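You operate a simulated robot arm through the tools that you are given. There is no shell and no other tool.

You run a simulated two-armed robot. Do the job below in one go: nothing can be reset, and whatever is moved stays where it is left.

JOB
Measure the two loose spacers and sort them into the blue tray.
Fine: stand each in the cell for its size; leave the caliper's jaw open. Set down upright: what you pick out, spacer.

It is judged by the outcome, as a careful person would: the job done as asked, and still so three seconds after it is handed in. It fails if anything else is knocked over, pushed out of place, dropped, spilled or broken.

ROBOT AND FRAMES
Two 7-joint arms with fingered hands on one trunk that stands fixed in place. Base frame: the origin is at the foot of the trunk, x ahead of it, y to its left, z up; the work surface is at about z = 0.86. Readings come in m, degrees, newtons and seconds.
The left shoulder is at [0.07, 0.139, 1.133], the right one opposite. With the tool pointing down near the work surface each hand reaches from about 0.46 to 0.84 m from the base axis, measured 20 degrees to its own side. Payload 3.9 kg a hand.
The tool frame of a hand sits at the grasp point between the pads (the TCP): z along the fingers, y along the line on which they close. The tips reach 0.029 m beyond it. The gripper opens to 0.1 m; its body begins 0.034 m behind the TCP. The gripper is a hand of 5 fingers: y runs from the thumb to the fingers, the wrist lies at [-0.015, -0.105, -0.177] in the tool frame.
Orientation is that of the tool frame in the base frame, as a unit quaternion [w, x, y, z]. With the fingers straight down and the wrist toward the robot, the tool's x, y and z point along [0, 1, 0], [1, 0, 0] and [0, 0, -1] of the base frame.

CONTROLS
- The arms move only by the tool servo_tool. It takes "left_rows", "right_rows" or both (then of equal length, played together; a hand with none holds still); each is a list of rows, each an object of numbers (a shift or turn left out is 0): "dx", "dy", "dz": the shift along the tool's x, y, z in units of 250 mm (1.0 is 250 mm); "wx", "wy", "wz": the turn, a rotation vector about the tool's x, y, z in units of 45 degrees (1.0 is 45 degrees). In form: [{"dx": .., "dy": .., "dz": .., "wx": .., "wy": .., "wz": ..}, ...]. A call has 1 to 20 rows; each row is the pose to reach, as a shift and turn from the pose commanded when the call began, along the tool's axes at that moment. A call with a number of a shift or a turn outside -1 to 1 is refused whole. Rows are played at 5 a second. More than 0.05 m and 8.6 degrees between two rows, and nothing of the call is played. Where a pose cannot be reached the arm comes as near as it can. A force on the tool above 40 N (or 10 N above the force at the start of the call, whichever is more), or a blocked arm, ends the call early, and 0.2 s more pass. In this call time passes only in rows, and 0.2 s behind the last. It gives the time, the measured TCP pose, the force on the tool (base axes), the opening and the grip force at its end, in the units of the frame above (readings bear some noise), with the torque about the TCP (base axes, N m) and any sound that the robot's microphone picked up.
- Cameras (640 x 400 px; columns grow to the right, rows downward): "scene" is now at [0.1231, 0.0445, 1.4447]; the picture's right is [0.51, -0.86, 0.00], its down [-0.55, -0.33, -0.77] and it looks along [0.66, 0.39, -0.64] (base axes); focal length 341 px, centre (320, 200). "left" rides on the left gripper at [-0.066, -0.086, -0.121] in its tool frame; the picture's right is [-0.76, -0.31, 0.58], its down [0.59, -0.70, 0.40] and it looks along [0.28, 0.64, 0.71] (tool axes); focal length 247 px, centre (320, 200). "right" rides on the right gripper at [0.066, -0.086, -0.121] in its tool frame; the picture's right is [-0.76, 0.31, -0.58], its down [-0.59, -0.70, 0.40] and it looks along [-0.28, 0.64, 0.71] (tool axes); focal length 247 px, centre (320, 200). There is no depth. A picture from a camera that has moved, and an enlarged one, comes with that camera's place and axes in the base frame and with its lens.
- snapshot(camera): a new picture of that camera. No time passes.
- lift_body(by): slides the trunk up (or, below 0, down) by that many m; the arms and the scene camera ride with it, the base frame stays. It gives what a move gives, with no picture.
- finger_targets(index, middle, ring, little, thumb_bend, thumb_turn, hand): sets how far each is bent, from 0 (flat) to 1 (curled in); at 0.3 the hand is open as for a grip, at 0.7 the pads meet at the TCP. One left out holds its place. A second passes; each finger stops where it meets its share of the squeeze, and holds until it gets a number again. It is the only way to open and close the hand. It gives what a move gives, with no picture; readings hold the bend of each and the force on index, middle, ring, little, thumb and palm. thumb_turn goes from beside the hand (0) to across from the fingers (1), as for a grip.
- turn_head(pan, tilt): turns the head with the scene camera to pan (to the left, within 86 degrees either way) and tilt (down, from -29 to 69), counted from straight ahead of the robot. It gives what a move gives.
- zoom(camera, box): a new picture of the part [left, top, right, bottom] of that camera's present view, enlarged. No time passes.
- sign_off(): hands the job in; it is judged then, once.

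Places have to be worked out from the pictures, the camera data and where the tool is seen. Open the grippers and draw the arms clear of the work before you hand the job in, unless the task says otherwise.

The tools are called after ">>>" by a JSON object that holds its "op" and its "data". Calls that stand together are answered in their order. servo_tool: Moves the arms, as the interface text tells. Its arguments: {"type":"object","properties":{"left_rows":{"type":"array","items":{"type":"object","properties":{"dx":{"type":"number"},"dy":{"type":"number"},"dz":{"type":"number"},"wx":{"type":"number"},"wy":{"type":"number"},"wz":{"type":"number"}}}},"right_rows":{"type":"array","items":{"type":"object","properties":{"dx":{"type":"number"},"dy":{"type":"number"},"dz":{"type":"number"},"wx":{"type":"number"},"wy":{"type":"number"},"wz":{"type":"number"}}}}},"required":[]} The other tools are called the same way: lift_body (by) moves the trunk up or down; finger_targets (index, middle, ring, little, thumb_bend, thumb_turn, hand) moves the fingers one by one; turn_head (pan, tilt) turns the head that bears the scene camera; snapshot (camera) takes a picture; zoom (camera, box) takes an enlarged picture of a part of a camera's view; sign_off () hands the job in.

At the start:

```text
clock: 0.0
left_position: [0.3963, 0.4493, 1.1572]
left_tcp_rot: [0.0, 0.517, 0.856, 0.0]
left_wrist_force: [0.0, 0.5, 0.0]
left_torque: [-0.03, -0.02, -0.05]
left_finger_gap: 0.0996
left_gripper_force: 0.1
left_shape: jaw
left_bend: [0.3, 0.3, 0.3, 0.3, 0.3, 0.98]
left_finger forces: [0.0, 0.0, 0.0, 0.0, 0.0, 0.1]
right_position: [0.4937, 0.001, 1.1167]
right_tcp_rot: [0.0, 0.517, 0.856, 0.0]
right_wrist_force: [-0.7, 0.3, 0.0]
right_torque: [-0.02, -0.01, 0.0]
right_finger_gap: 0.1002
right_gripper_force: 0.1
right_shape: jaw
right_bend: [0.3, 0.3, 0.3, 0.3, 0.3, 0.98]
right_finger forces: [0.1, 0.0, 0.0, 0.0, 0.1, 0.1]
trunk travel left (down, up): [-0.775, 0.065]
head pan, tilt (commanded): [31.0, 40.0]
```

scene: 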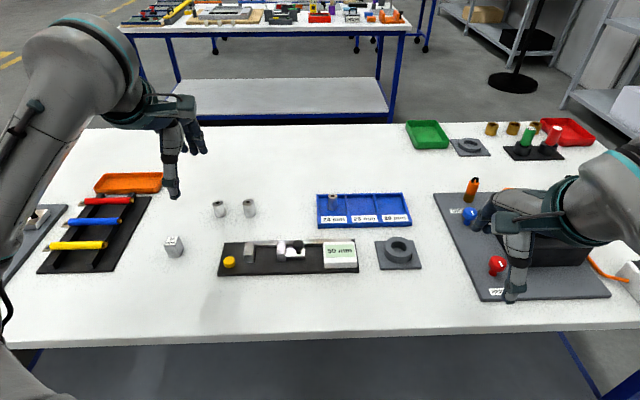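
right: 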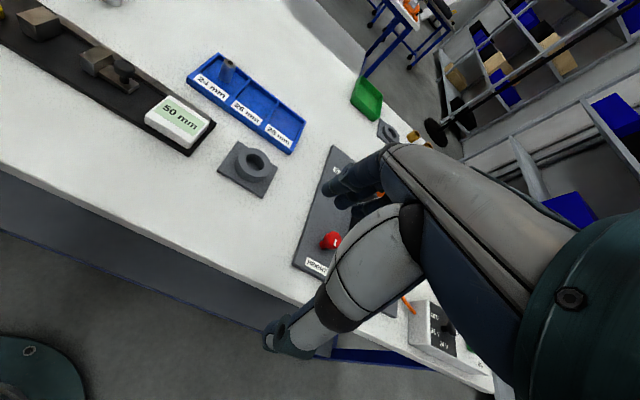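
left: 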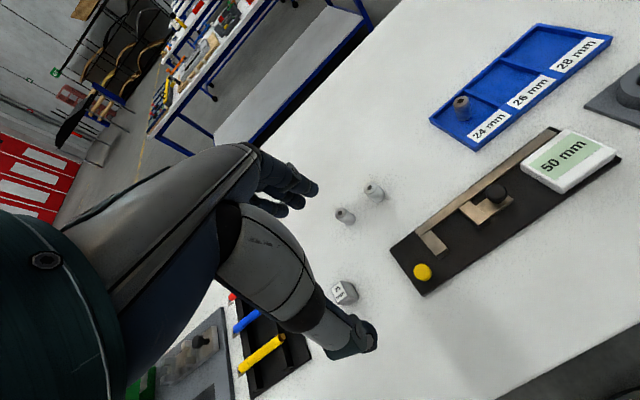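

The scene shows two loose spacers left of the blue tray, a caliper board with a 50 mm display, and a tray with three cells (24, 26, 28 mm) with one spacer already in the 24 cell. I zoom in to see details.

>>> {"op": "zoom", "data": {"camera": "scene", "box": [200, 180, 440, 290]}}

>>> {"op": "zoom", "data": {"camera": "left", "box": [320, 120, 640, 320]}}

>>> {"op": "zoom", "data": {"camera": "scene", "box": [200, 190, 300, 252]}}

```text
2.67 times, centred on (320, 235) of scene
camera zoom: at [0.1231, 0.0445, 1.4447], right [0.51, -0.86, 0.0], down [-0.55, -0.33, -0.77], along [0.66, 0.39, -0.64], focal length 910 px, centre (320, 107)
```

zoom: 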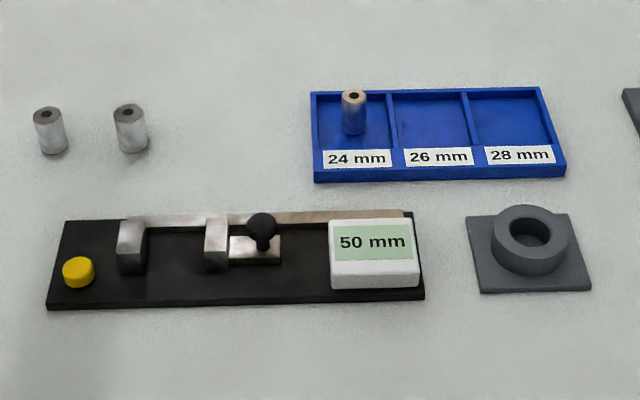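

```text
2.00 times, centred on (480, 220) of left
camera zoom: at [0.3504, 0.3506, 1.2783], right [0.08, -0.81, -0.58], down [-0.9, 0.19, -0.4], along [0.44, 0.55, -0.71], focal length 494 px, centre (0, 160)
```

zoom: 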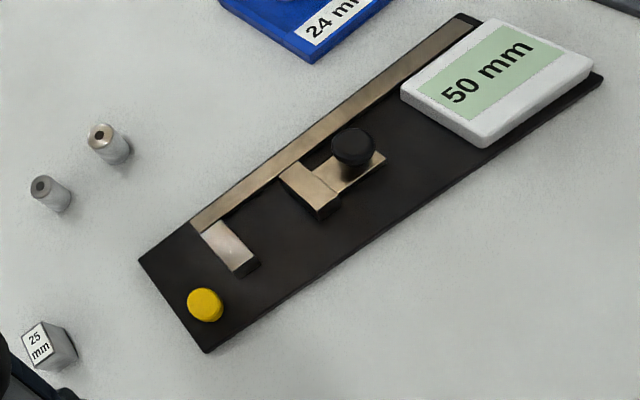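

```text
6.40 times, centred on (250, 221) of scene
camera zoom: at [0.1231, 0.0445, 1.4447], right [0.51, -0.86, 0.0], down [-0.55, -0.33, -0.77], along [0.66, 0.39, -0.64], focal length 2183 px, centre (768, 66)
```

zoom: 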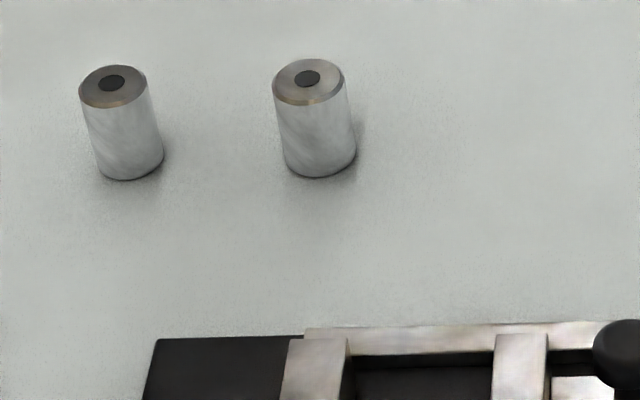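

I look closer at the caliper, the tray and the left hand from the present cameras.

>>> {"op": "zoom", "data": {"camera": "scene", "box": [215, 230, 365, 280]}}

>>> {"op": "zoom", "data": {"camera": "scene", "box": [310, 185, 420, 235]}}

>>> {"op": "zoom", "data": {"camera": "scene", "box": [110, 80, 240, 260]}}

>>> {"op": "zoom", "data": {"camera": "left", "box": [180, 130, 400, 370]}}

```text
4.27 times, centred on (290, 255) of scene
camera zoom: at [0.1231, 0.0445, 1.4447], right [0.51, -0.86, 0.0], down [-0.55, -0.33, -0.77], along [0.66, 0.39, -0.64], focal length 1456 px, centre (448, -35)
```

zoom: 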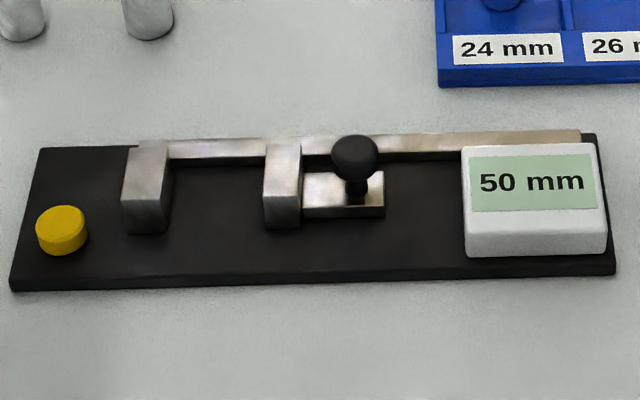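

```text
5.82 times, centred on (365, 210) of scene
camera zoom: at [0.1231, 0.0445, 1.4447], right [0.51, -0.86, 0.0], down [-0.55, -0.33, -0.77], along [0.66, 0.39, -0.64], focal length 1985 px, centre (58, 142)
```

zoom: 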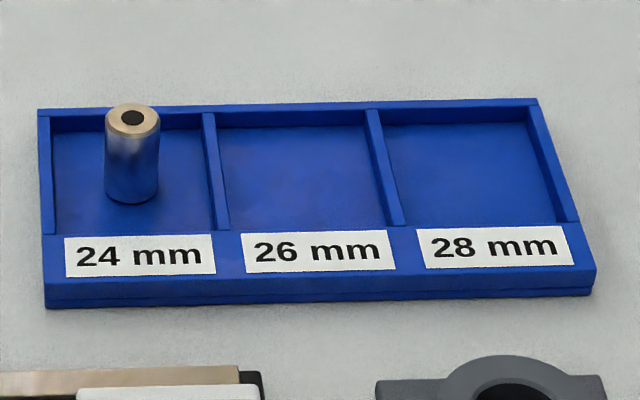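

```text
2.22 times, centred on (175, 170) of scene
camera zoom: at [0.1231, 0.0445, 1.4447], right [0.51, -0.86, 0.0], down [-0.55, -0.33, -0.77], along [0.66, 0.39, -0.64], focal length 758 px, centre (642, 267)
```

zoom: 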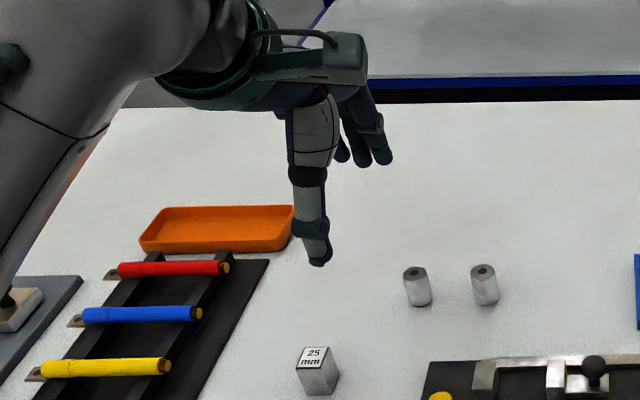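

```text
1.67 times, centred on (290, 250) of left
camera zoom: at [0.3504, 0.3506, 1.2783], right [0.08, -0.81, -0.58], down [-0.9, 0.19, -0.4], along [0.44, 0.55, -0.71], focal length 412 px, centre (370, 117)
```

zoom: 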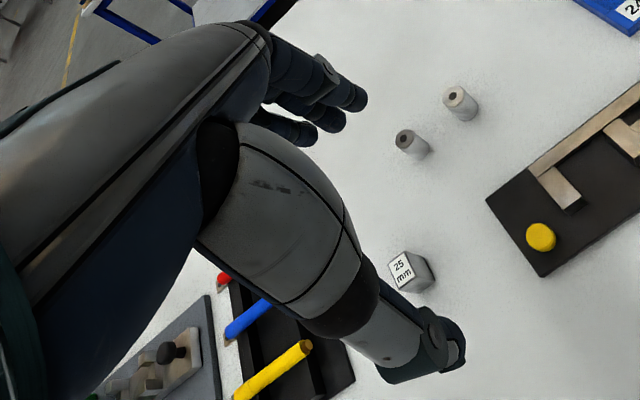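

The spacers stand upright, about 24–27 mm across and about 45 mm tall, near (0.54, 0.59) and (0.58, 0.52). Before picking, I test a pinch shape of the left hand in the air: ring and little fingers curled away.

>>> {"op": "finger_targets", "data": {"hand": "left", "ring": 1.0, "little": 1.0, "index": 0.3, "middle": 0.3, "thumb_bend": 0.3, "thumb_turn": 1.0}}

>>> {"op": "zoom", "data": {"camera": "scene", "box": [120, 80, 260, 210]}}

>>> {"op": "snapshot", "data": {"camera": "left"}}

>>> {"op": "snapshot", "data": {"camera": "right"}}

```text
clock: 1.0
left_position: [0.3975, 0.4487, 1.1558]
left_tcp_rot: [0.0, 0.517, 0.856, 0.0]
left_wrist_force: [0.2, 0.1, 0.6]
left_torque: [-0.03, 0.02, 0.01]
left_finger_gap: 0.0984
left_gripper_force: 0.0
left_shape: fingers
left_bend: [0.3, 0.3, 1.0, 1.0, 0.3, 0.97]
left_finger forces: [0.0, 0.0, 0.0, 0.0, 0.0, 0.0]
right_position: [0.4936, -0.0003, 1.1174]
right_tcp_rot: [0.0, 0.517, 0.856, 0.0]
right_wrist_force: [-0.1, -0.2, 0.5]
right_torque: [0.02, 0.0, -0.03]
right_finger_gap: 0.0996
right_gripper_force: 0.0
right_shape: jaw
right_bend: [0.3, 0.3, 0.3, 0.3, 0.3, 0.98]
right_finger forces: [0.0, 0.1, 0.0, 0.0, 0.0, 0.0]
trunk travel left (down, up): [-0.775, 0.065]
head pan, tilt (commanded): [31.0, 40.0]
```

```text
3.08 times, centred on (190, 145) of scene
camera zoom: at [0.1231, 0.0446, 1.4447], right [0.51, -0.86, 0.0], down [-0.55, -0.33, -0.77], along [0.66, 0.39, -0.64], focal length 1050 px, centre (720, 369)
```

zoom: 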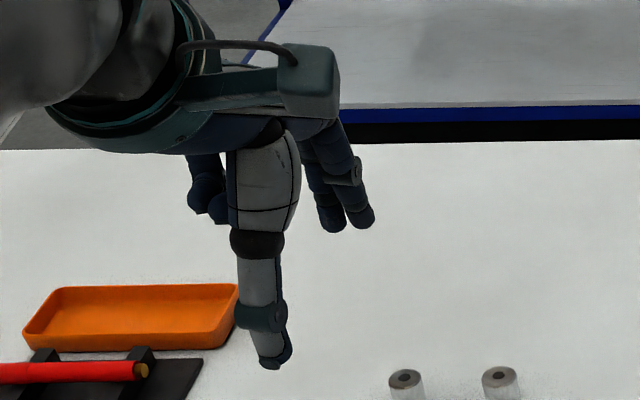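

```text
taken
camera left: at [0.3504, 0.3506, 1.2783], right [0.08, -0.81, -0.58], down [-0.9, 0.19, -0.4], along [0.44, 0.55, -0.71], focal length 247 px, centre (320, 200)
```

left: 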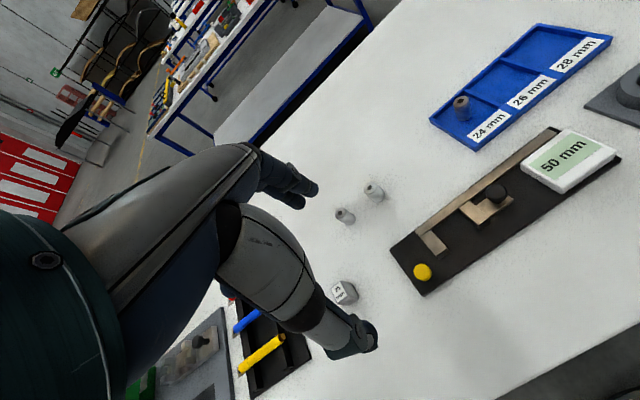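

```text
taken
camera right: at [0.3886, 0.0177, 1.2383], right [0.62, -0.53, 0.58], down [-0.35, -0.85, -0.4], along [0.7, 0.05, -0.71], focal length 247 px, centre (320, 200)
```

right: 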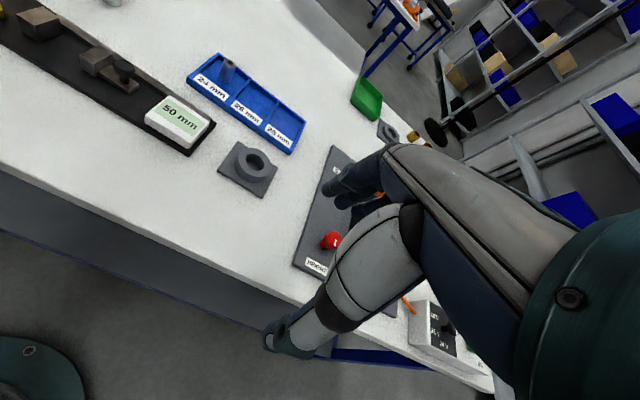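

The pinch shape clears the ring and little fingers out of the way. I close index, middle and thumb in the air to see where the tips meet and what the gap reading does.

>>> {"op": "finger_targets", "data": {"hand": "left", "index": 0.58, "middle": 0.58, "thumb_bend": 0.58}}

>>> {"op": "zoom", "data": {"camera": "scene", "box": [120, 80, 260, 210]}}

>>> {"op": "zoom", "data": {"camera": "left", "box": [200, 130, 420, 370]}}

```text
clock: 2.0
left_position: [0.3957, 0.4494, 1.155]
left_tcp_rot: [0.0, 0.517, 0.856, 0.0]
left_wrist_force: [-0.6, 0.4, 0.2]
left_torque: [0.03, 0.02, -0.02]
left_finger_gap: 0.033
left_gripper_force: 0.1
left_shape: fingers
left_bend: [0.57, 0.57, 1.0, 1.0, 0.57, 1.0]
left_finger forces: [0.0, 0.0, 0.0, 0.0, 0.0, 0.1]
right_position: [0.4941, 0.0002, 1.1173]
right_tcp_rot: [0.001, 0.516, 0.856, 0.0]
right_wrist_force: [0.1, 0.0, 0.0]
right_torque: [-0.03, 0.0, 0.01]
right_finger_gap: 0.0999
right_gripper_force: 0.0
right_shape: jaw
right_bend: [0.3, 0.3, 0.3, 0.3, 0.3, 0.98]
right_finger forces: [0.1, 0.0, 0.0, 0.1, 0.0, 0.0]
trunk travel left (down, up): [-0.775, 0.065]
head pan, tilt (commanded): [31.0, 40.0]
```

```text
3.08 times, centred on (190, 145) of scene
camera zoom: at [0.1231, 0.0446, 1.4447], right [0.51, -0.86, 0.0], down [-0.55, -0.33, -0.77], along [0.66, 0.39, -0.64], focal length 1050 px, centre (720, 369)
```

zoom: 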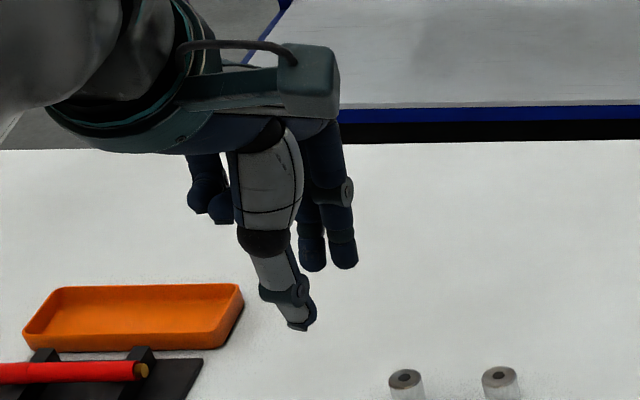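

```text
1.67 times, centred on (310, 250) of left
camera zoom: at [0.3504, 0.3506, 1.2783], right [0.08, -0.81, -0.58], down [-0.9, 0.19, -0.4], along [0.44, 0.55, -0.71], focal length 412 px, centre (337, 117)
```

zoom: 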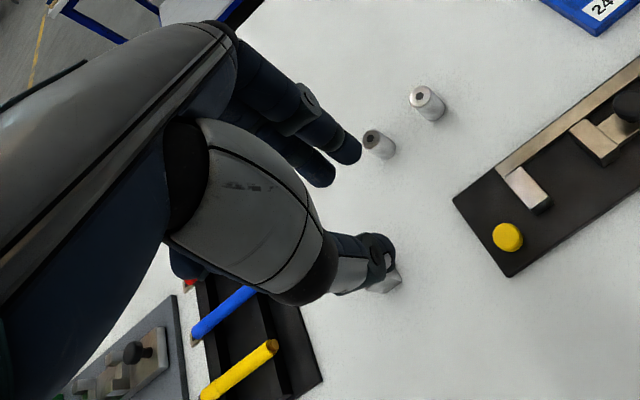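

The pinch works: at bend 0.57 the gap reads 33 mm, and index and middle sit on both sides of the tool's x = 0. Now I take high enlargements to place the jaws, the knob and both spacers precisely.

>>> {"op": "zoom", "data": {"camera": "scene", "box": [240, 235, 320, 285]}}

>>> {"op": "zoom", "data": {"camera": "scene", "box": [208, 195, 264, 230]}}

>>> {"op": "zoom", "data": {"camera": "left", "box": [320, 170, 400, 230]}}

>>> {"op": "zoom", "data": {"camera": "left", "box": [380, 140, 540, 300]}}

```text
8.00 times, centred on (280, 260) of scene
camera zoom: at [0.1231, 0.0446, 1.4447], right [0.51, -0.86, 0.0], down [-0.55, -0.33, -0.77], along [0.66, 0.39, -0.64], focal length 2729 px, centre (640, -280)
```

zoom: 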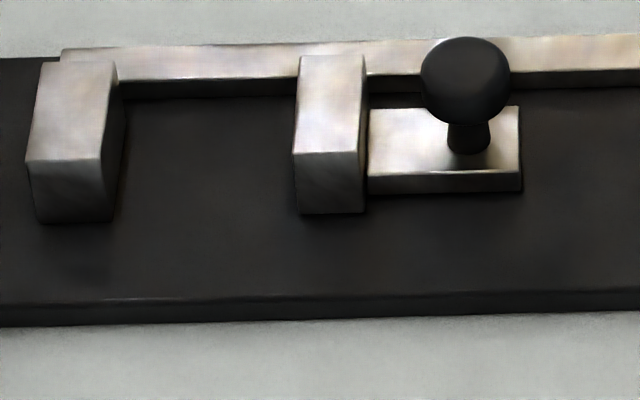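

```text
11.43 times, centred on (236, 212) of scene
camera zoom: at [0.1231, 0.0446, 1.4447], right [0.51, -0.86, 0.0], down [-0.55, -0.33, -0.77], along [0.66, 0.39, -0.64], focal length 3899 px, centre (1280, 57)
```

zoom: 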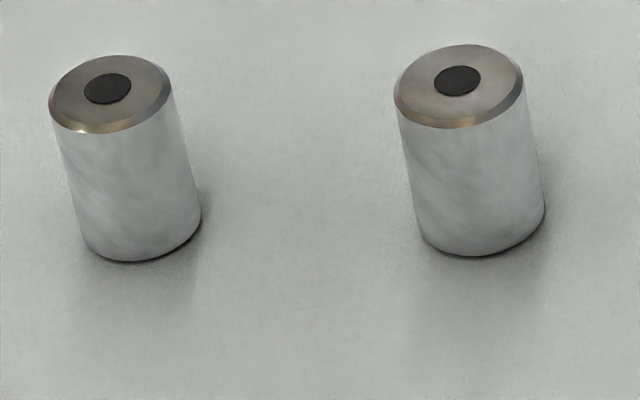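

```text
6.67 times, centred on (360, 200) of left
camera zoom: at [0.3504, 0.3506, 1.2783], right [0.08, -0.81, -0.58], down [-0.9, 0.19, -0.4], along [0.44, 0.55, -0.71], focal length 1646 px, centre (53, 200)
```

zoom: 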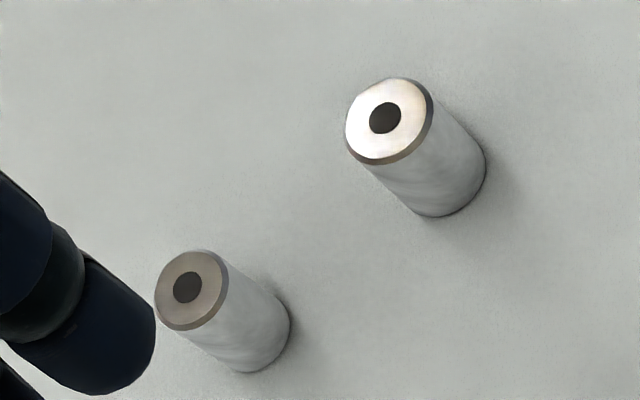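

```text
2.50 times, centred on (460, 220) of left
camera zoom: at [0.3504, 0.3506, 1.2783], right [0.08, -0.81, -0.58], down [-0.9, 0.19, -0.4], along [0.44, 0.55, -0.71], focal length 617 px, centre (-30, 150)
```

zoom: 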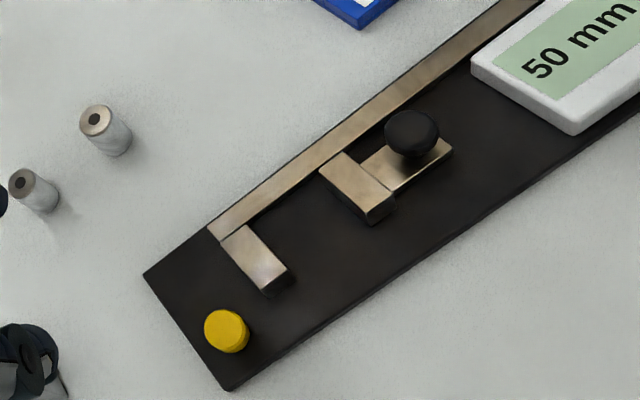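

From the enlargements I get widths of about 25.8 mm (left spacer) and 28.1 mm (right one), a jaw gap of 50.3 mm (matching the display), jaw tops at z≈0.892 and rail top ≈0.884. I open the pinch a bit and bring the left hand above the left spacer at about (0.542, 0.590), turned to line up with the caliper.

>>> {"op": "finger_targets", "data": {"hand": "left", "index": 0.42, "middle": 0.42, "thumb_bend": 0.42}}

>>> {"op": "servo_tool", "data": {"left_rows": [{"dx": 0.028, "dy": 0.097, "dz": 0.03, "wz": -0.02}, {"dx": 0.057, "dy": 0.194, "dz": 0.08, "wz": -0.04}, {"dx": 0.085, "dy": 0.291, "dz": 0.14, "wz": -0.06}, {"dx": 0.113, "dy": 0.388, "dz": 0.2, "wz": -0.08}, {"dx": 0.141, "dy": 0.485, "dz": 0.27, "wz": -0.1}, {"dx": 0.17, "dy": 0.582, "dz": 0.34, "wz": -0.118}, {"dx": 0.198, "dy": 0.679, "dz": 0.42, "wz": -0.118}, {"dx": 0.2264, "dy": 0.7764, "dz": 0.5, "wz": -0.118}, {"dx": 0.2264, "dy": 0.7764, "dz": 0.5, "wz": -0.118}, {"dx": 0.2264, "dy": 0.7764, "dz": 0.5, "wz": -0.118}]}}

>>> {"op": "snapshot", "data": {"camera": "scene"}}

>>> {"op": "snapshot", "data": {"camera": "left"}}

```text
clock: 3.0
left_position: [0.3965, 0.4483, 1.1552]
left_tcp_rot: [0.0, 0.516, 0.857, 0.0]
left_wrist_force: [0.3, 0.7, -0.7]
left_torque: [-0.01, 0.01, -0.01]
left_finger_gap: 0.0694
left_gripper_force: 0.1
left_shape: fingers
left_bend: [0.42, 0.42, 1.0, 1.0, 0.42, 0.99]
left_finger forces: [0.1, 0.1, 0.1, 0.1, 0.0, 0.1]
right_position: [0.4943, -0.0011, 1.1168]
right_tcp_rot: [0.001, 0.517, 0.856, 0.001]
right_wrist_force: [-0.2, 0.3, -0.2]
right_torque: [-0.01, -0.03, -0.03]
right_finger_gap: 0.0998
right_gripper_force: 0.0
right_shape: jaw
right_bend: [0.3, 0.3, 0.3, 0.3, 0.3, 0.98]
right_finger forces: [0.0, 0.1, 0.1, 0.0, 0.0, 0.1]
trunk travel left (down, up): [-0.775, 0.065]
head pan, tilt (commanded): [31.0, 40.0]
```

```text
clock: 5.2
left_position: [0.5408, 0.5907, 1.0307]
left_tcp_rot: [-0.001, 0.476, 0.879, 0.0]
left_wrist_force: [0.2, 0.4, 0.4]
left_torque: [0.0, 0.01, 0.0]
left_finger_gap: 0.0694
left_gripper_force: 0.1
left_shape: fingers
left_bend: [0.42, 0.42, 1.0, 1.0, 0.42, 0.99]
left_finger forces: [0.0, 0.0, 0.1, 0.1, 0.1, 0.0]
right_position: [0.4923, 0.0008, 1.1177]
right_tcp_rot: [0.001, 0.517, 0.856, 0.001]
right_wrist_force: [-0.1, 0.2, 0.3]
right_torque: [0.02, 0.01, -0.01]
right_finger_gap: 0.0998
right_gripper_force: 0.1
right_shape: jaw
right_bend: [0.3, 0.3, 0.3, 0.3, 0.3, 0.98]
right_finger forces: [0.0, 0.0, 0.0, 0.1, 0.0, 0.0]
trunk travel left (down, up): [-0.775, 0.065]
head pan, tilt (commanded): [31.0, 40.0]
```

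```text
taken
camera scene: at [0.1233, 0.0447, 1.4447], right [0.51, -0.86, 0.0], down [-0.55, -0.33, -0.77], along [0.66, 0.39, -0.64], focal length 341 px, centre (320, 200)
```

scene: 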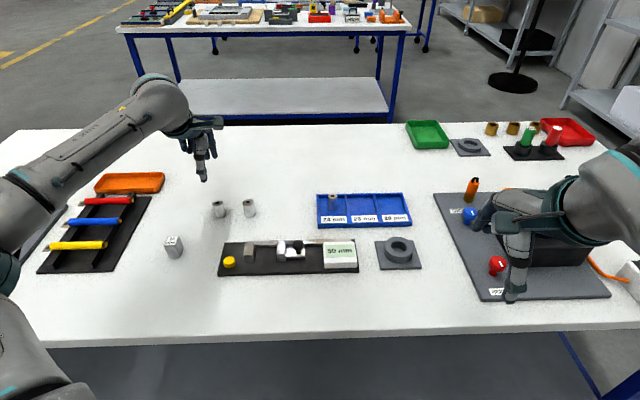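

```text
taken
camera left: at [0.5052, 0.4876, 1.1531], right [0.16, -0.8, -0.58], down [-0.91, 0.11, -0.4], along [0.38, 0.59, -0.71], focal length 247 px, centre (320, 200)
```

left: 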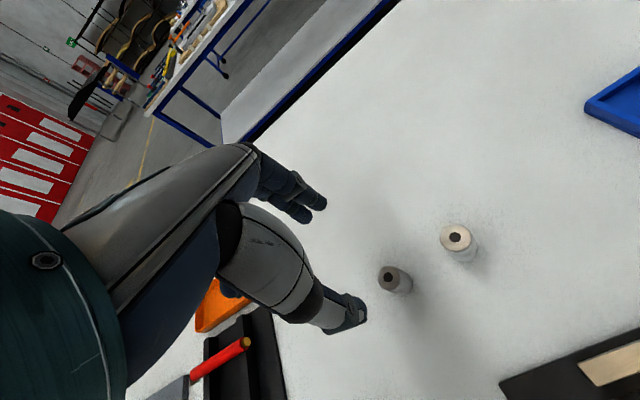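

The hand is over the left spacer. I enlarge the left camera's view to fine-tune the alignment of the grasp line with the spacer.

>>> {"op": "zoom", "data": {"camera": "left", "box": [280, 180, 480, 340]}}

>>> {"op": "zoom", "data": {"camera": "scene", "box": [165, 110, 275, 225]}}

```text
2.50 times, centred on (380, 260) of left
camera zoom: at [0.5052, 0.4876, 1.1531], right [0.16, -0.8, -0.58], down [-0.91, 0.11, -0.4], along [0.38, 0.59, -0.71], focal length 617 px, centre (170, 50)
```

zoom: 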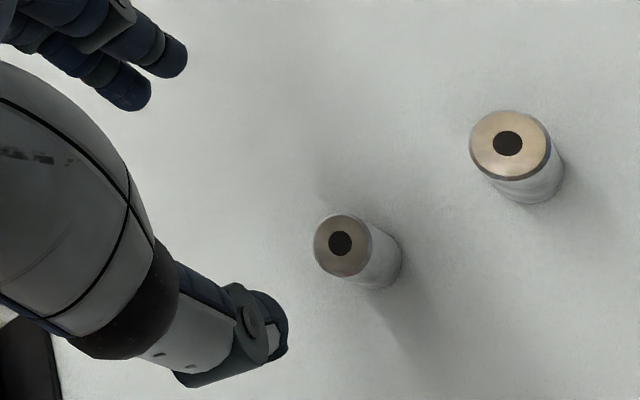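

```text
3.48 times, centred on (220, 168) of scene
camera zoom: at [0.1233, 0.0447, 1.4447], right [0.51, -0.86, 0.0], down [-0.55, -0.33, -0.77], along [0.66, 0.39, -0.64], focal length 1187 px, centre (668, 313)
```

zoom: 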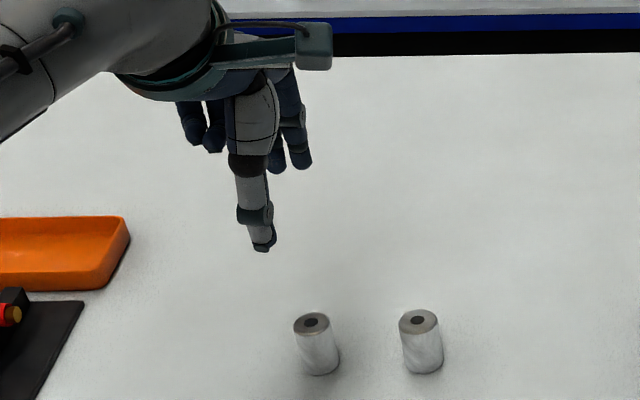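

The spacer top lies within about 1 mm of the line below the grasp point. I lower the hand to just above the spacer top and check.

>>> {"op": "servo_tool", "data": {"left_rows": [{"dz": 0.06}, {"dz": 0.13}, {"dz": 0.2}, {"dz": 0.27}, {"dz": 0.33}, {"dz": 0.37}, {"dz": 0.4}, {"dz": 0.409}, {"dz": 0.409}]}}

>>> {"op": "zoom", "data": {"camera": "scene", "box": [170, 150, 270, 230]}}

>>> {"op": "zoom", "data": {"camera": "left", "box": [220, 150, 420, 340]}}

```text
clock: 7.2
left_position: [0.541, 0.5896, 0.9282]
left_tcp_rot: [0.0, 0.476, 0.879, -0.001]
left_wrist_force: [0.9, 0.3, -0.5]
left_torque: [-0.02, 0.0, 0.0]
left_finger_gap: 0.0696
left_gripper_force: 0.0
left_shape: fingers
left_bend: [0.42, 0.42, 1.0, 1.0, 0.42, 0.99]
left_finger forces: [0.1, 0.0, 0.0, 0.1, 0.0, 0.0]
right_position: [0.4947, -0.0002, 1.1167]
right_tcp_rot: [0.0, 0.517, 0.856, 0.0]
right_wrist_force: [0.2, 0.9, 1.8]
right_torque: [-0.01, 0.02, 0.01]
right_finger_gap: 0.0997
right_gripper_force: 0.1
right_shape: jaw
right_bend: [0.3, 0.3, 0.3, 0.3, 0.3, 0.98]
right_finger forces: [0.1, 0.0, 0.1, 0.0, 0.0, 0.1]
trunk travel left (down, up): [-0.775, 0.065]
head pan, tilt (commanded): [31.0, 40.0]
```

```text
5.00 times, centred on (220, 190) of scene
camera zoom: at [0.1231, 0.0446, 1.4447], right [0.51, -0.86, 0.0], down [-0.55, -0.33, -0.77], along [0.66, 0.39, -0.64], focal length 1706 px, centre (820, 250)
```

zoom: 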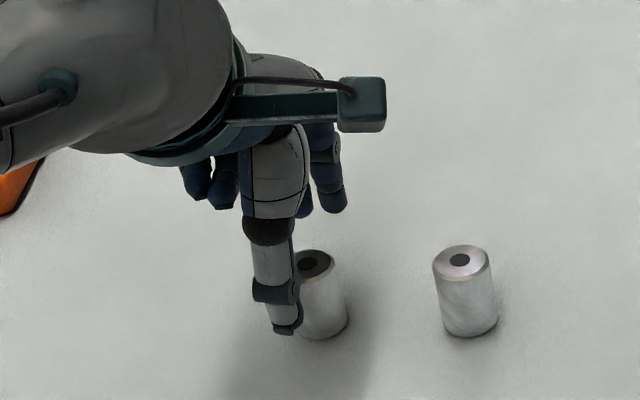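

```text
2.11 times, centred on (320, 245) of left
camera zoom: at [0.5052, 0.4875, 1.051], right [0.16, -0.8, -0.58], down [-0.91, 0.11, -0.4], along [0.38, 0.59, -0.71], focal length 520 px, centre (320, 105)
```

zoom: 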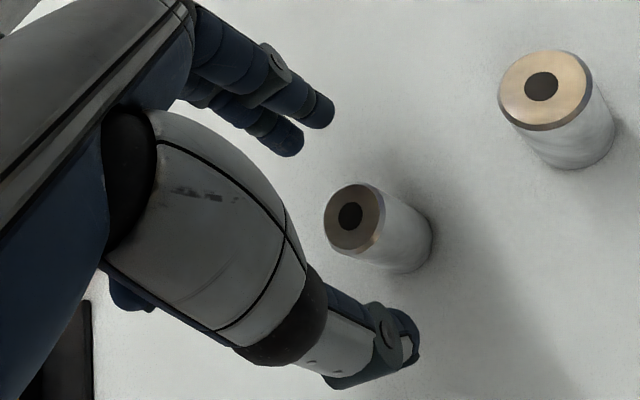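

Aligned to about a millimetre. I lower 13 mm so the tips overlap the top of the spacer and first close to a loose fit.

>>> {"op": "servo_tool", "data": {"left_rows": [{"dz": 0.02}, {"dz": 0.04}, {"dz": 0.054}, {"dz": 0.054}]}}

>>> {"op": "finger_targets", "data": {"hand": "left", "index": 0.56, "middle": 0.56, "thumb_bend": 0.56}}

>>> {"op": "zoom", "data": {"camera": "left", "box": [220, 150, 420, 340]}}

>>> {"op": "zoom", "data": {"camera": "scene", "box": [170, 150, 270, 230]}}

```text
clock: 8.2
left_position: [0.5418, 0.5906, 0.9155]
left_tcp_rot: [-0.001, 0.477, 0.879, 0.001]
left_wrist_force: [0.1, -0.1, -0.2]
left_torque: [-0.03, 0.01, 0.01]
left_finger_gap: 0.0693
left_gripper_force: 0.0
left_shape: fingers
left_bend: [0.42, 0.42, 1.0, 1.0, 0.42, 0.99]
left_finger forces: [0.1, 0.0, 0.0, 0.0, 0.0, 0.0]
right_position: [0.4938, -0.0006, 1.1174]
right_tcp_rot: [0.001, 0.517, 0.856, 0.001]
right_wrist_force: [0.4, 0.0, 0.4]
right_torque: [0.0, -0.03, -0.01]
right_finger_gap: 0.0998
right_gripper_force: 0.1
right_shape: jaw
right_bend: [0.3, 0.3, 0.3, 0.3, 0.3, 0.98]
right_finger forces: [0.0, 0.0, 0.1, 0.0, 0.0, 0.0]
trunk travel left (down, up): [-0.775, 0.065]
head pan, tilt (commanded): [31.0, 40.0]
```

```text
clock: 9.2
left_position: [0.5413, 0.5909, 0.9149]
left_tcp_rot: [-0.001, 0.477, 0.879, 0.0]
left_wrist_force: [0.1, 0.2, -0.9]
left_torque: [0.06, 0.0, -0.03]
left_finger_gap: 0.0356
left_gripper_force: 0.0
left_shape: fingers
left_bend: [0.56, 0.56, 1.0, 1.0, 0.56, 1.0]
left_finger forces: [0.0, 0.0, 0.1, 0.1, 0.1, 0.1]
right_position: [0.4945, -0.0009, 1.1184]
right_tcp_rot: [0.0, 0.516, 0.857, 0.002]
right_wrist_force: [-1.1, -0.3, 1.0]
right_torque: [0.0, 0.01, -0.03]
right_finger_gap: 0.1
right_gripper_force: 0.1
right_shape: jaw
right_bend: [0.3, 0.3, 0.3, 0.3, 0.3, 0.98]
right_finger forces: [0.0, 0.0, 0.1, 0.0, 0.1, 0.0]
trunk travel left (down, up): [-0.775, 0.065]
head pan, tilt (commanded): [31.0, 40.0]
```

```text
2.11 times, centred on (320, 245) of left
camera zoom: at [0.5051, 0.4875, 1.0376], right [0.16, -0.8, -0.58], down [-0.91, 0.11, -0.4], along [0.38, 0.59, -0.71], focal length 520 px, centre (320, 105)
```

zoom: 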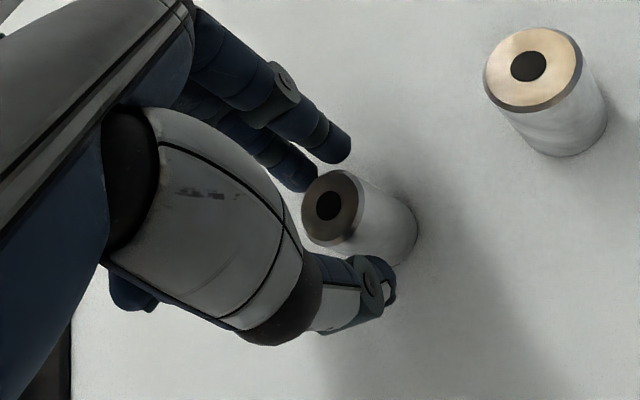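

```text
5.00 times, centred on (220, 190) of scene
camera zoom: at [0.1231, 0.0446, 1.4447], right [0.51, -0.86, 0.0], down [-0.55, -0.33, -0.77], along [0.66, 0.39, -0.64], focal length 1706 px, centre (820, 250)
```

zoom: 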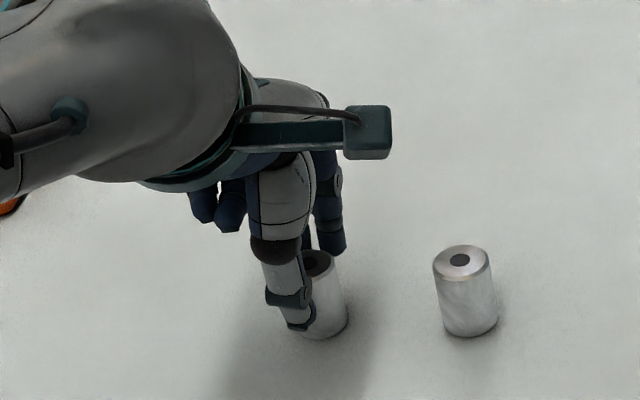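

The spacer sits centred between thumb and fingers with about 5 mm clearance each side. I close to grip.

>>> {"op": "finger_targets", "data": {"hand": "left", "index": 0.7, "middle": 0.7, "thumb_bend": 0.7}}

>>> {"op": "zoom", "data": {"camera": "left", "box": [220, 150, 420, 340]}}

>>> {"op": "zoom", "data": {"camera": "scene", "box": [190, 165, 270, 225]}}

```text
clock: 10.2
left_position: [0.5421, 0.5888, 0.9152]
left_tcp_rot: [0.0, 0.477, 0.879, 0.0]
left_wrist_force: [0.2, -0.1, 1.5]
left_torque: [0.0, 0.0, 0.0]
left_finger_gap: 0.0205
left_gripper_force: 7.9
left_shape: fingers
left_bend: [0.64, 0.66, 1.0, 1.0, 0.63, 1.0]
left_finger forces: [5.1, 3.0, 0.0, 0.0, 7.6, 0.1]
right_position: [0.4948, -0.0006, 1.1171]
right_tcp_rot: [0.0, 0.517, 0.856, 0.0]
right_wrist_force: [0.6, -0.8, -0.4]
right_torque: [0.0, 0.02, -0.03]
right_finger_gap: 0.0997
right_gripper_force: 0.1
right_shape: jaw
right_bend: [0.3, 0.3, 0.3, 0.3, 0.3, 0.98]
right_finger forces: [0.0, 0.0, 0.0, 0.1, 0.0, 0.1]
trunk travel left (down, up): [-0.775, 0.065]
head pan, tilt (commanded): [31.0, 40.0]
```

```text
2.11 times, centred on (320, 245) of left
camera zoom: at [0.5051, 0.4874, 1.0378], right [0.16, -0.8, -0.58], down [-0.91, 0.11, -0.4], along [0.38, 0.59, -0.71], focal length 520 px, centre (320, 105)
```

zoom: 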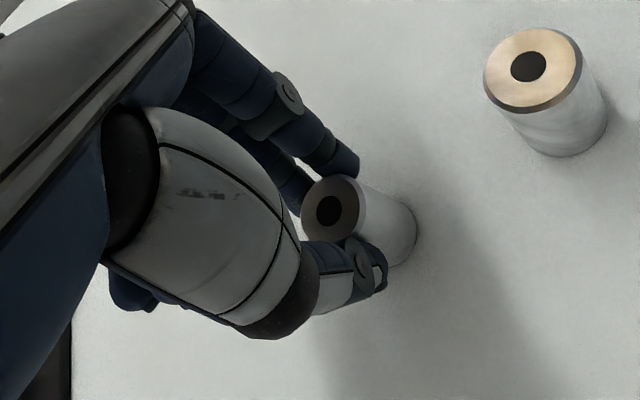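

```text
6.67 times, centred on (230, 195) of scene
camera zoom: at [0.123, 0.0444, 1.4447], right [0.51, -0.86, 0.0], down [-0.55, -0.33, -0.77], along [0.66, 0.39, -0.64], focal length 2274 px, centre (920, 233)
```

zoom: 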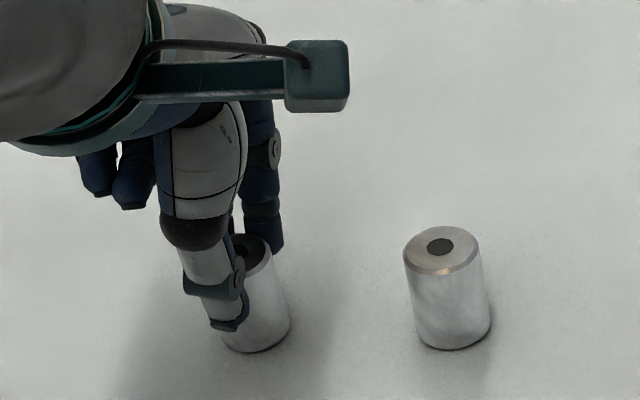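

The grip holds with about 8 N (index 5, middle 3, thumb 7.6). I lift 40 mm slowly and check that the spacer hangs straight.

>>> {"op": "servo_tool", "data": {"left_rows": [{"dz": -0.01}, {"dz": -0.03}, {"dz": -0.06}, {"dz": -0.1}, {"dz": -0.14}, {"dz": -0.16}, {"dz": -0.16}]}}

>>> {"op": "zoom", "data": {"camera": "scene", "box": [180, 135, 270, 215]}}

>>> {"op": "zoom", "data": {"camera": "left", "box": [220, 150, 420, 340]}}

```text
clock: 11.8
left_position: [0.5414, 0.5907, 0.9556]
left_tcp_rot: [0.0, 0.476, 0.879, 0.0]
left_wrist_force: [-0.1, -0.4, -0.7]
left_torque: [0.01, 0.05, -0.01]
left_finger_gap: 0.0206
left_gripper_force: 7.7
left_shape: fingers
left_bend: [0.65, 0.67, 1.0, 1.0, 0.63, 1.0]
left_finger forces: [4.9, 2.8, 0.0, 0.0, 7.6, 0.1]
right_position: [0.4936, 0.0001, 1.1172]
right_tcp_rot: [0.001, 0.517, 0.856, 0.001]
right_wrist_force: [-0.7, 0.4, 0.2]
right_torque: [-0.03, -0.03, 0.01]
right_finger_gap: 0.1
right_gripper_force: 0.0
right_shape: jaw
right_bend: [0.3, 0.3, 0.3, 0.3, 0.3, 0.98]
right_finger forces: [0.0, 0.0, 0.1, 0.0, 0.1, 0.0]
trunk travel left (down, up): [-0.775, 0.065]
head pan, tilt (commanded): [31.0, 40.0]
```

```text
5.00 times, centred on (225, 175) of scene
camera zoom: at [0.1232, 0.0447, 1.4447], right [0.51, -0.86, 0.0], down [-0.55, -0.33, -0.77], along [0.66, 0.39, -0.64], focal length 1706 px, centre (795, 325)
```

zoom: 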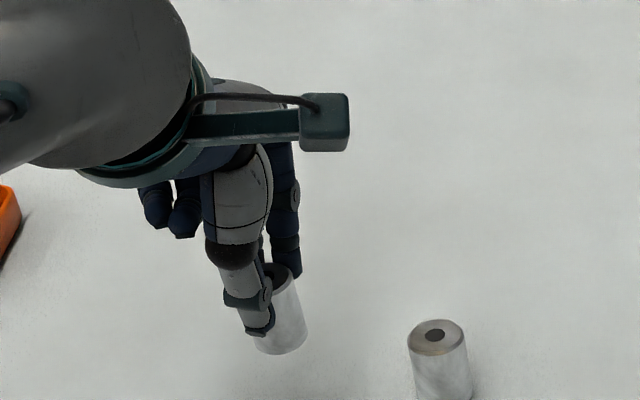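

```text
2.11 times, centred on (320, 245) of left
camera zoom: at [0.5052, 0.4878, 1.0775], right [0.16, -0.8, -0.58], down [-0.91, 0.11, -0.4], along [0.38, 0.59, -0.71], focal length 520 px, centre (320, 105)
```

zoom: 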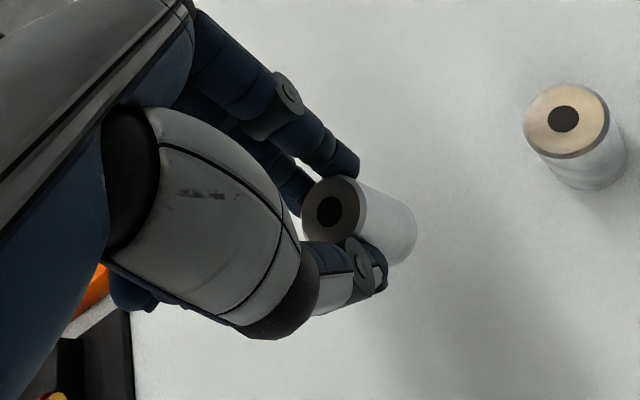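

The spacer hangs straight in the grip, centred on the grasp point. I raise it a bit more and carry it to above the jaw gap, whose centre I judge at about (0.484, 0.398).

>>> {"op": "servo_tool", "data": {"left_rows": [{"dz": -0.06}, {"dz": -0.12}, {"dx": -0.05, "dy": -0.06, "dz": -0.13}, {"dx": -0.11, "dy": -0.13, "dz": -0.13}, {"dx": -0.18, "dy": -0.21, "dz": -0.13}, {"dx": -0.25, "dy": -0.295, "dz": -0.13}, {"dx": -0.32, "dy": -0.38, "dz": -0.13}, {"dx": -0.39, "dy": -0.46, "dz": -0.13}, {"dx": -0.45, "dy": -0.53, "dz": -0.13}, {"dx": -0.495, "dy": -0.585, "dz": -0.13}, {"dx": -0.517, "dy": -0.612, "dz": -0.13}, {"dx": -0.517, "dy": -0.612, "dz": -0.13}]}}

>>> {"op": "snapshot", "data": {"camera": "scene"}}

>>> {"op": "zoom", "data": {"camera": "scene", "box": [220, 190, 340, 285]}}

>>> {"op": "snapshot", "data": {"camera": "left"}}

>>> {"op": "snapshot", "data": {"camera": "right"}}

```text
clock: 14.4
left_position: [0.483, 0.3984, 0.9883]
left_tcp_rot: [0.0, 0.477, 0.879, 0.001]
left_wrist_force: [0.0, 0.6, -0.2]
left_torque: [0.0, -0.01, 0.02]
left_finger_gap: 0.0207
left_gripper_force: 7.6
left_shape: fingers
left_bend: [0.65, 0.67, 1.0, 1.0, 0.63, 1.0]
left_finger forces: [4.9, 2.8, 0.1, 0.0, 7.4, 0.0]
right_position: [0.4935, 0.0006, 1.1173]
right_tcp_rot: [0.001, 0.517, 0.856, 0.0]
right_wrist_force: [0.4, 0.5, 0.0]
right_torque: [0.01, 0.02, 0.03]
right_finger_gap: 0.1001
right_gripper_force: 0.1
right_shape: jaw
right_bend: [0.3, 0.3, 0.3, 0.3, 0.3, 0.98]
right_finger forces: [0.1, 0.1, 0.1, 0.0, 0.1, 0.0]
trunk travel left (down, up): [-0.775, 0.065]
head pan, tilt (commanded): [31.0, 40.0]
```

```text
taken
camera scene: at [0.1232, 0.0447, 1.4447], right [0.51, -0.86, 0.0], down [-0.55, -0.33, -0.77], along [0.66, 0.39, -0.64], focal length 341 px, centre (320, 200)
```

scene: 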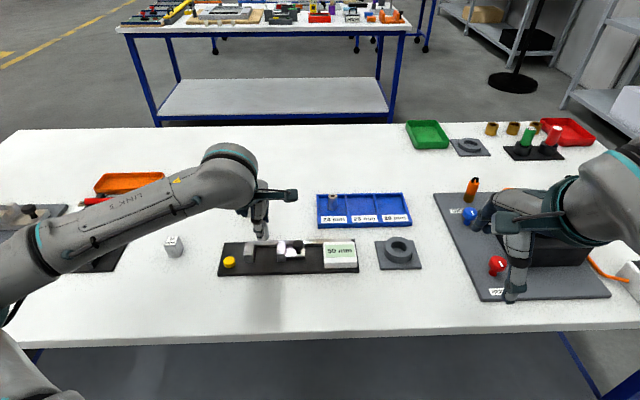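

```text
4.21 times, centred on (280, 238) of scene
camera zoom: at [0.1232, 0.0447, 1.4447], right [0.51, -0.86, 0.0], down [-0.55, -0.33, -0.77], along [0.66, 0.39, -0.64], focal length 1436 px, centre (488, 42)
```

zoom: 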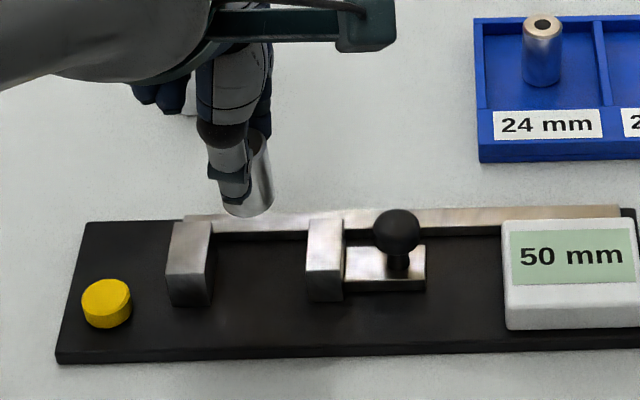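

```text
taken
camera left: at [0.4474, 0.2955, 1.11], right [0.16, -0.8, -0.58], down [-0.91, 0.11, -0.4], along [0.38, 0.59, -0.71], focal length 247 px, centre (320, 200)
```

left: 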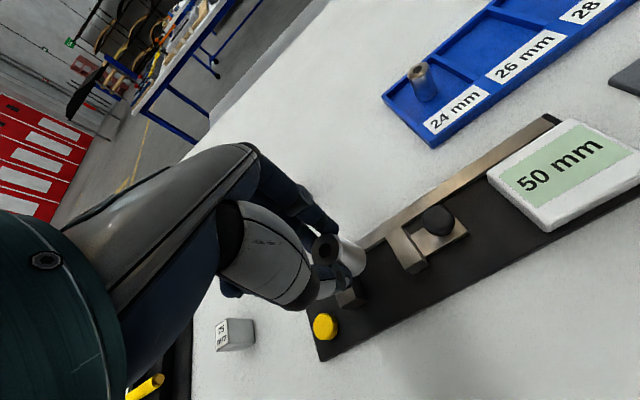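

```text
taken
camera right: at [0.3887, 0.0178, 1.2383], right [0.62, -0.53, 0.58], down [-0.35, -0.85, -0.4], along [0.7, 0.05, -0.71], focal length 247 px, centre (320, 200)
```

right: 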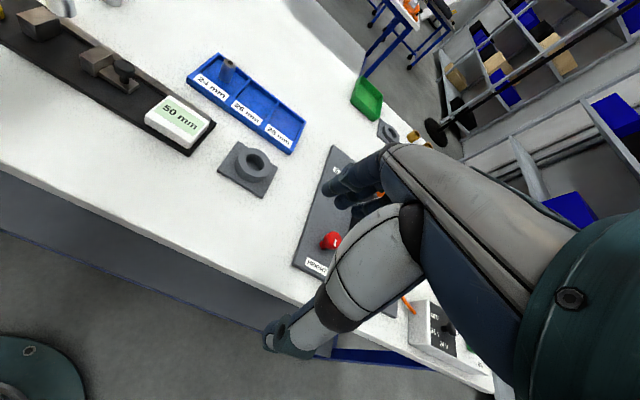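

The scene view puts the held spacer right over the middle of the jaw gap (board point ≈ (261, 284) in the enlargement, midway between the jaw faces). I lower it to about 5 mm above the board.

>>> {"op": "servo_tool", "data": {"left_rows": [{"dz": 0.04}, {"dz": 0.08}, {"dz": 0.12}, {"dz": 0.16}, {"dz": 0.19}, {"dz": 0.215}, {"dz": 0.232}, {"dz": 0.232}]}}

>>> {"op": "zoom", "data": {"camera": "scene", "box": [225, 215, 315, 275]}}

>>> {"op": "zoom", "data": {"camera": "left", "box": [270, 180, 470, 340]}}

```text
clock: 16.2
left_position: [0.484, 0.3979, 0.93]
left_tcp_rot: [0.0, 0.476, 0.879, 0.0]
left_wrist_force: [-1.0, -0.5, -0.7]
left_torque: [0.03, -0.02, -0.02]
left_finger_gap: 0.0205
left_gripper_force: 7.9
left_shape: fingers
left_bend: [0.65, 0.67, 1.0, 1.0, 0.63, 1.0]
left_finger forces: [4.8, 2.8, 0.0, 0.0, 7.5, 0.0]
right_position: [0.4947, 0.0009, 1.1183]
right_tcp_rot: [0.0, 0.517, 0.856, 0.001]
right_wrist_force: [0.2, -0.5, 0.5]
right_torque: [-0.01, 0.01, 0.0]
right_finger_gap: 0.0997
right_gripper_force: 0.0
right_shape: jaw
right_bend: [0.3, 0.3, 0.3, 0.3, 0.3, 0.98]
right_finger forces: [0.0, 0.1, 0.0, 0.0, 0.0, 0.0]
trunk travel left (down, up): [-0.775, 0.065]
head pan, tilt (commanded): [31.0, 40.0]
```

```text
6.67 times, centred on (270, 245) of scene
camera zoom: at [0.1231, 0.0446, 1.4447], right [0.51, -0.86, 0.0], down [-0.55, -0.33, -0.77], along [0.66, 0.39, -0.64], focal length 2274 px, centre (653, -100)
```

zoom: 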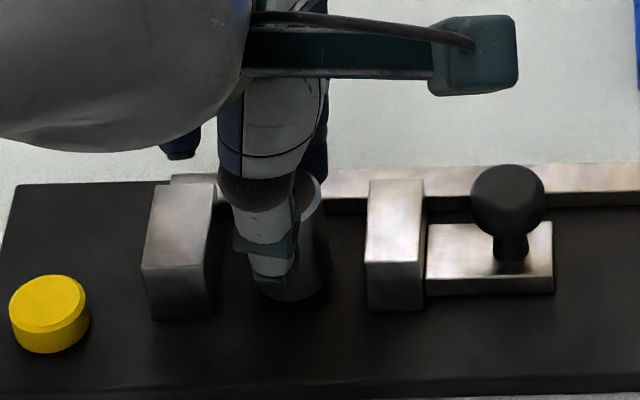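

```text
2.50 times, centred on (370, 260) of left
camera zoom: at [0.4474, 0.2953, 1.0522], right [0.16, -0.8, -0.58], down [-0.91, 0.11, -0.4], along [0.38, 0.59, -0.71], focal length 617 px, centre (195, 50)
```

zoom: 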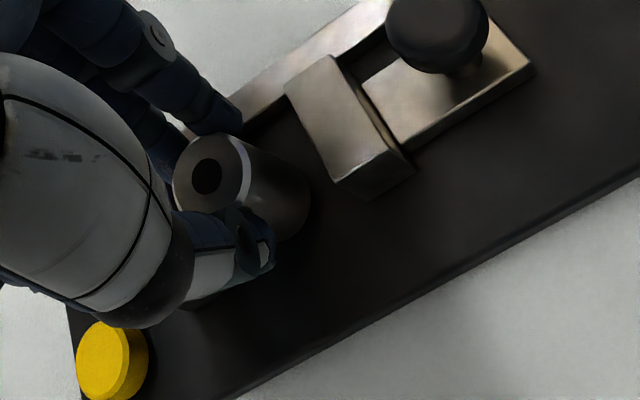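

The spacer is between the jaws with clearance on both sides. I lower it in small steps and watch for the contact force.

>>> {"op": "servo_tool", "data": {"left_rows": [{"dz": 0.004}, {"dz": 0.008}, {"dz": 0.012}, {"dz": 0.016}, {"dz": 0.016}]}}

```text
clock: 17.4
left_position: [0.4845, 0.3981, 0.9251]
left_tcp_rot: [0.001, 0.477, 0.879, 0.0]
left_wrist_force: [-0.2, -0.4, -1.0]
left_torque: [-0.02, -0.01, -0.01]
left_finger_gap: 0.0207
left_gripper_force: 7.3
left_shape: fingers
left_bend: [0.65, 0.67, 1.0, 1.0, 0.63, 1.0]
left_finger forces: [5.0, 2.9, 0.1, 0.1, 7.5, 0.0]
right_position: [0.4939, -0.0003, 1.1176]
right_tcp_rot: [0.0, 0.517, 0.856, 0.0]
right_wrist_force: [-0.2, -0.2, -0.5]
right_torque: [0.0, -0.03, -0.01]
right_finger_gap: 0.0999
right_gripper_force: 0.1
right_shape: jaw
right_bend: [0.3, 0.3, 0.3, 0.3, 0.3, 0.98]
right_finger forces: [0.1, 0.0, 0.1, 0.0, 0.1, 0.0]
trunk travel left (down, up): [-0.775, 0.065]
head pan, tilt (commanded): [31.0, 40.0]
```

No contact yet (force still near zero) at z 0.925. I go on in half-millimetre steps.

>>> {"op": "servo_tool", "data": {"left_rows": [{"dz": 0.002}, {"dz": 0.004}, {"dz": 0.006}, {"dz": 0.006}]}}

```text
clock: 18.4
left_position: [0.4839, 0.3973, 0.9243]
left_tcp_rot: [0.0, 0.476, 0.879, 0.001]
left_wrist_force: [1.3, 0.6, 4.1]
left_torque: [0.02, 0.03, 0.03]
left_finger_gap: 0.0204
left_gripper_force: 8.2
left_shape: fingers
left_bend: [0.64, 0.67, 1.0, 1.0, 0.64, 1.0]
left_finger forces: [5.8, 3.3, 0.1, 0.0, 7.6, 0.0]
right_position: [0.4936, 0.0002, 1.1176]
right_tcp_rot: [0.0, 0.516, 0.857, 0.001]
right_wrist_force: [-0.3, -0.9, 0.2]
right_torque: [-0.02, 0.0, 0.0]
right_finger_gap: 0.0996
right_gripper_force: 0.0
right_shape: jaw
right_bend: [0.3, 0.3, 0.3, 0.3, 0.3, 0.98]
right_finger forces: [0.1, 0.1, 0.0, 0.1, 0.0, 0.0]
trunk travel left (down, up): [-0.775, 0.065]
head pan, tilt (commanded): [31.0, 40.0]
```

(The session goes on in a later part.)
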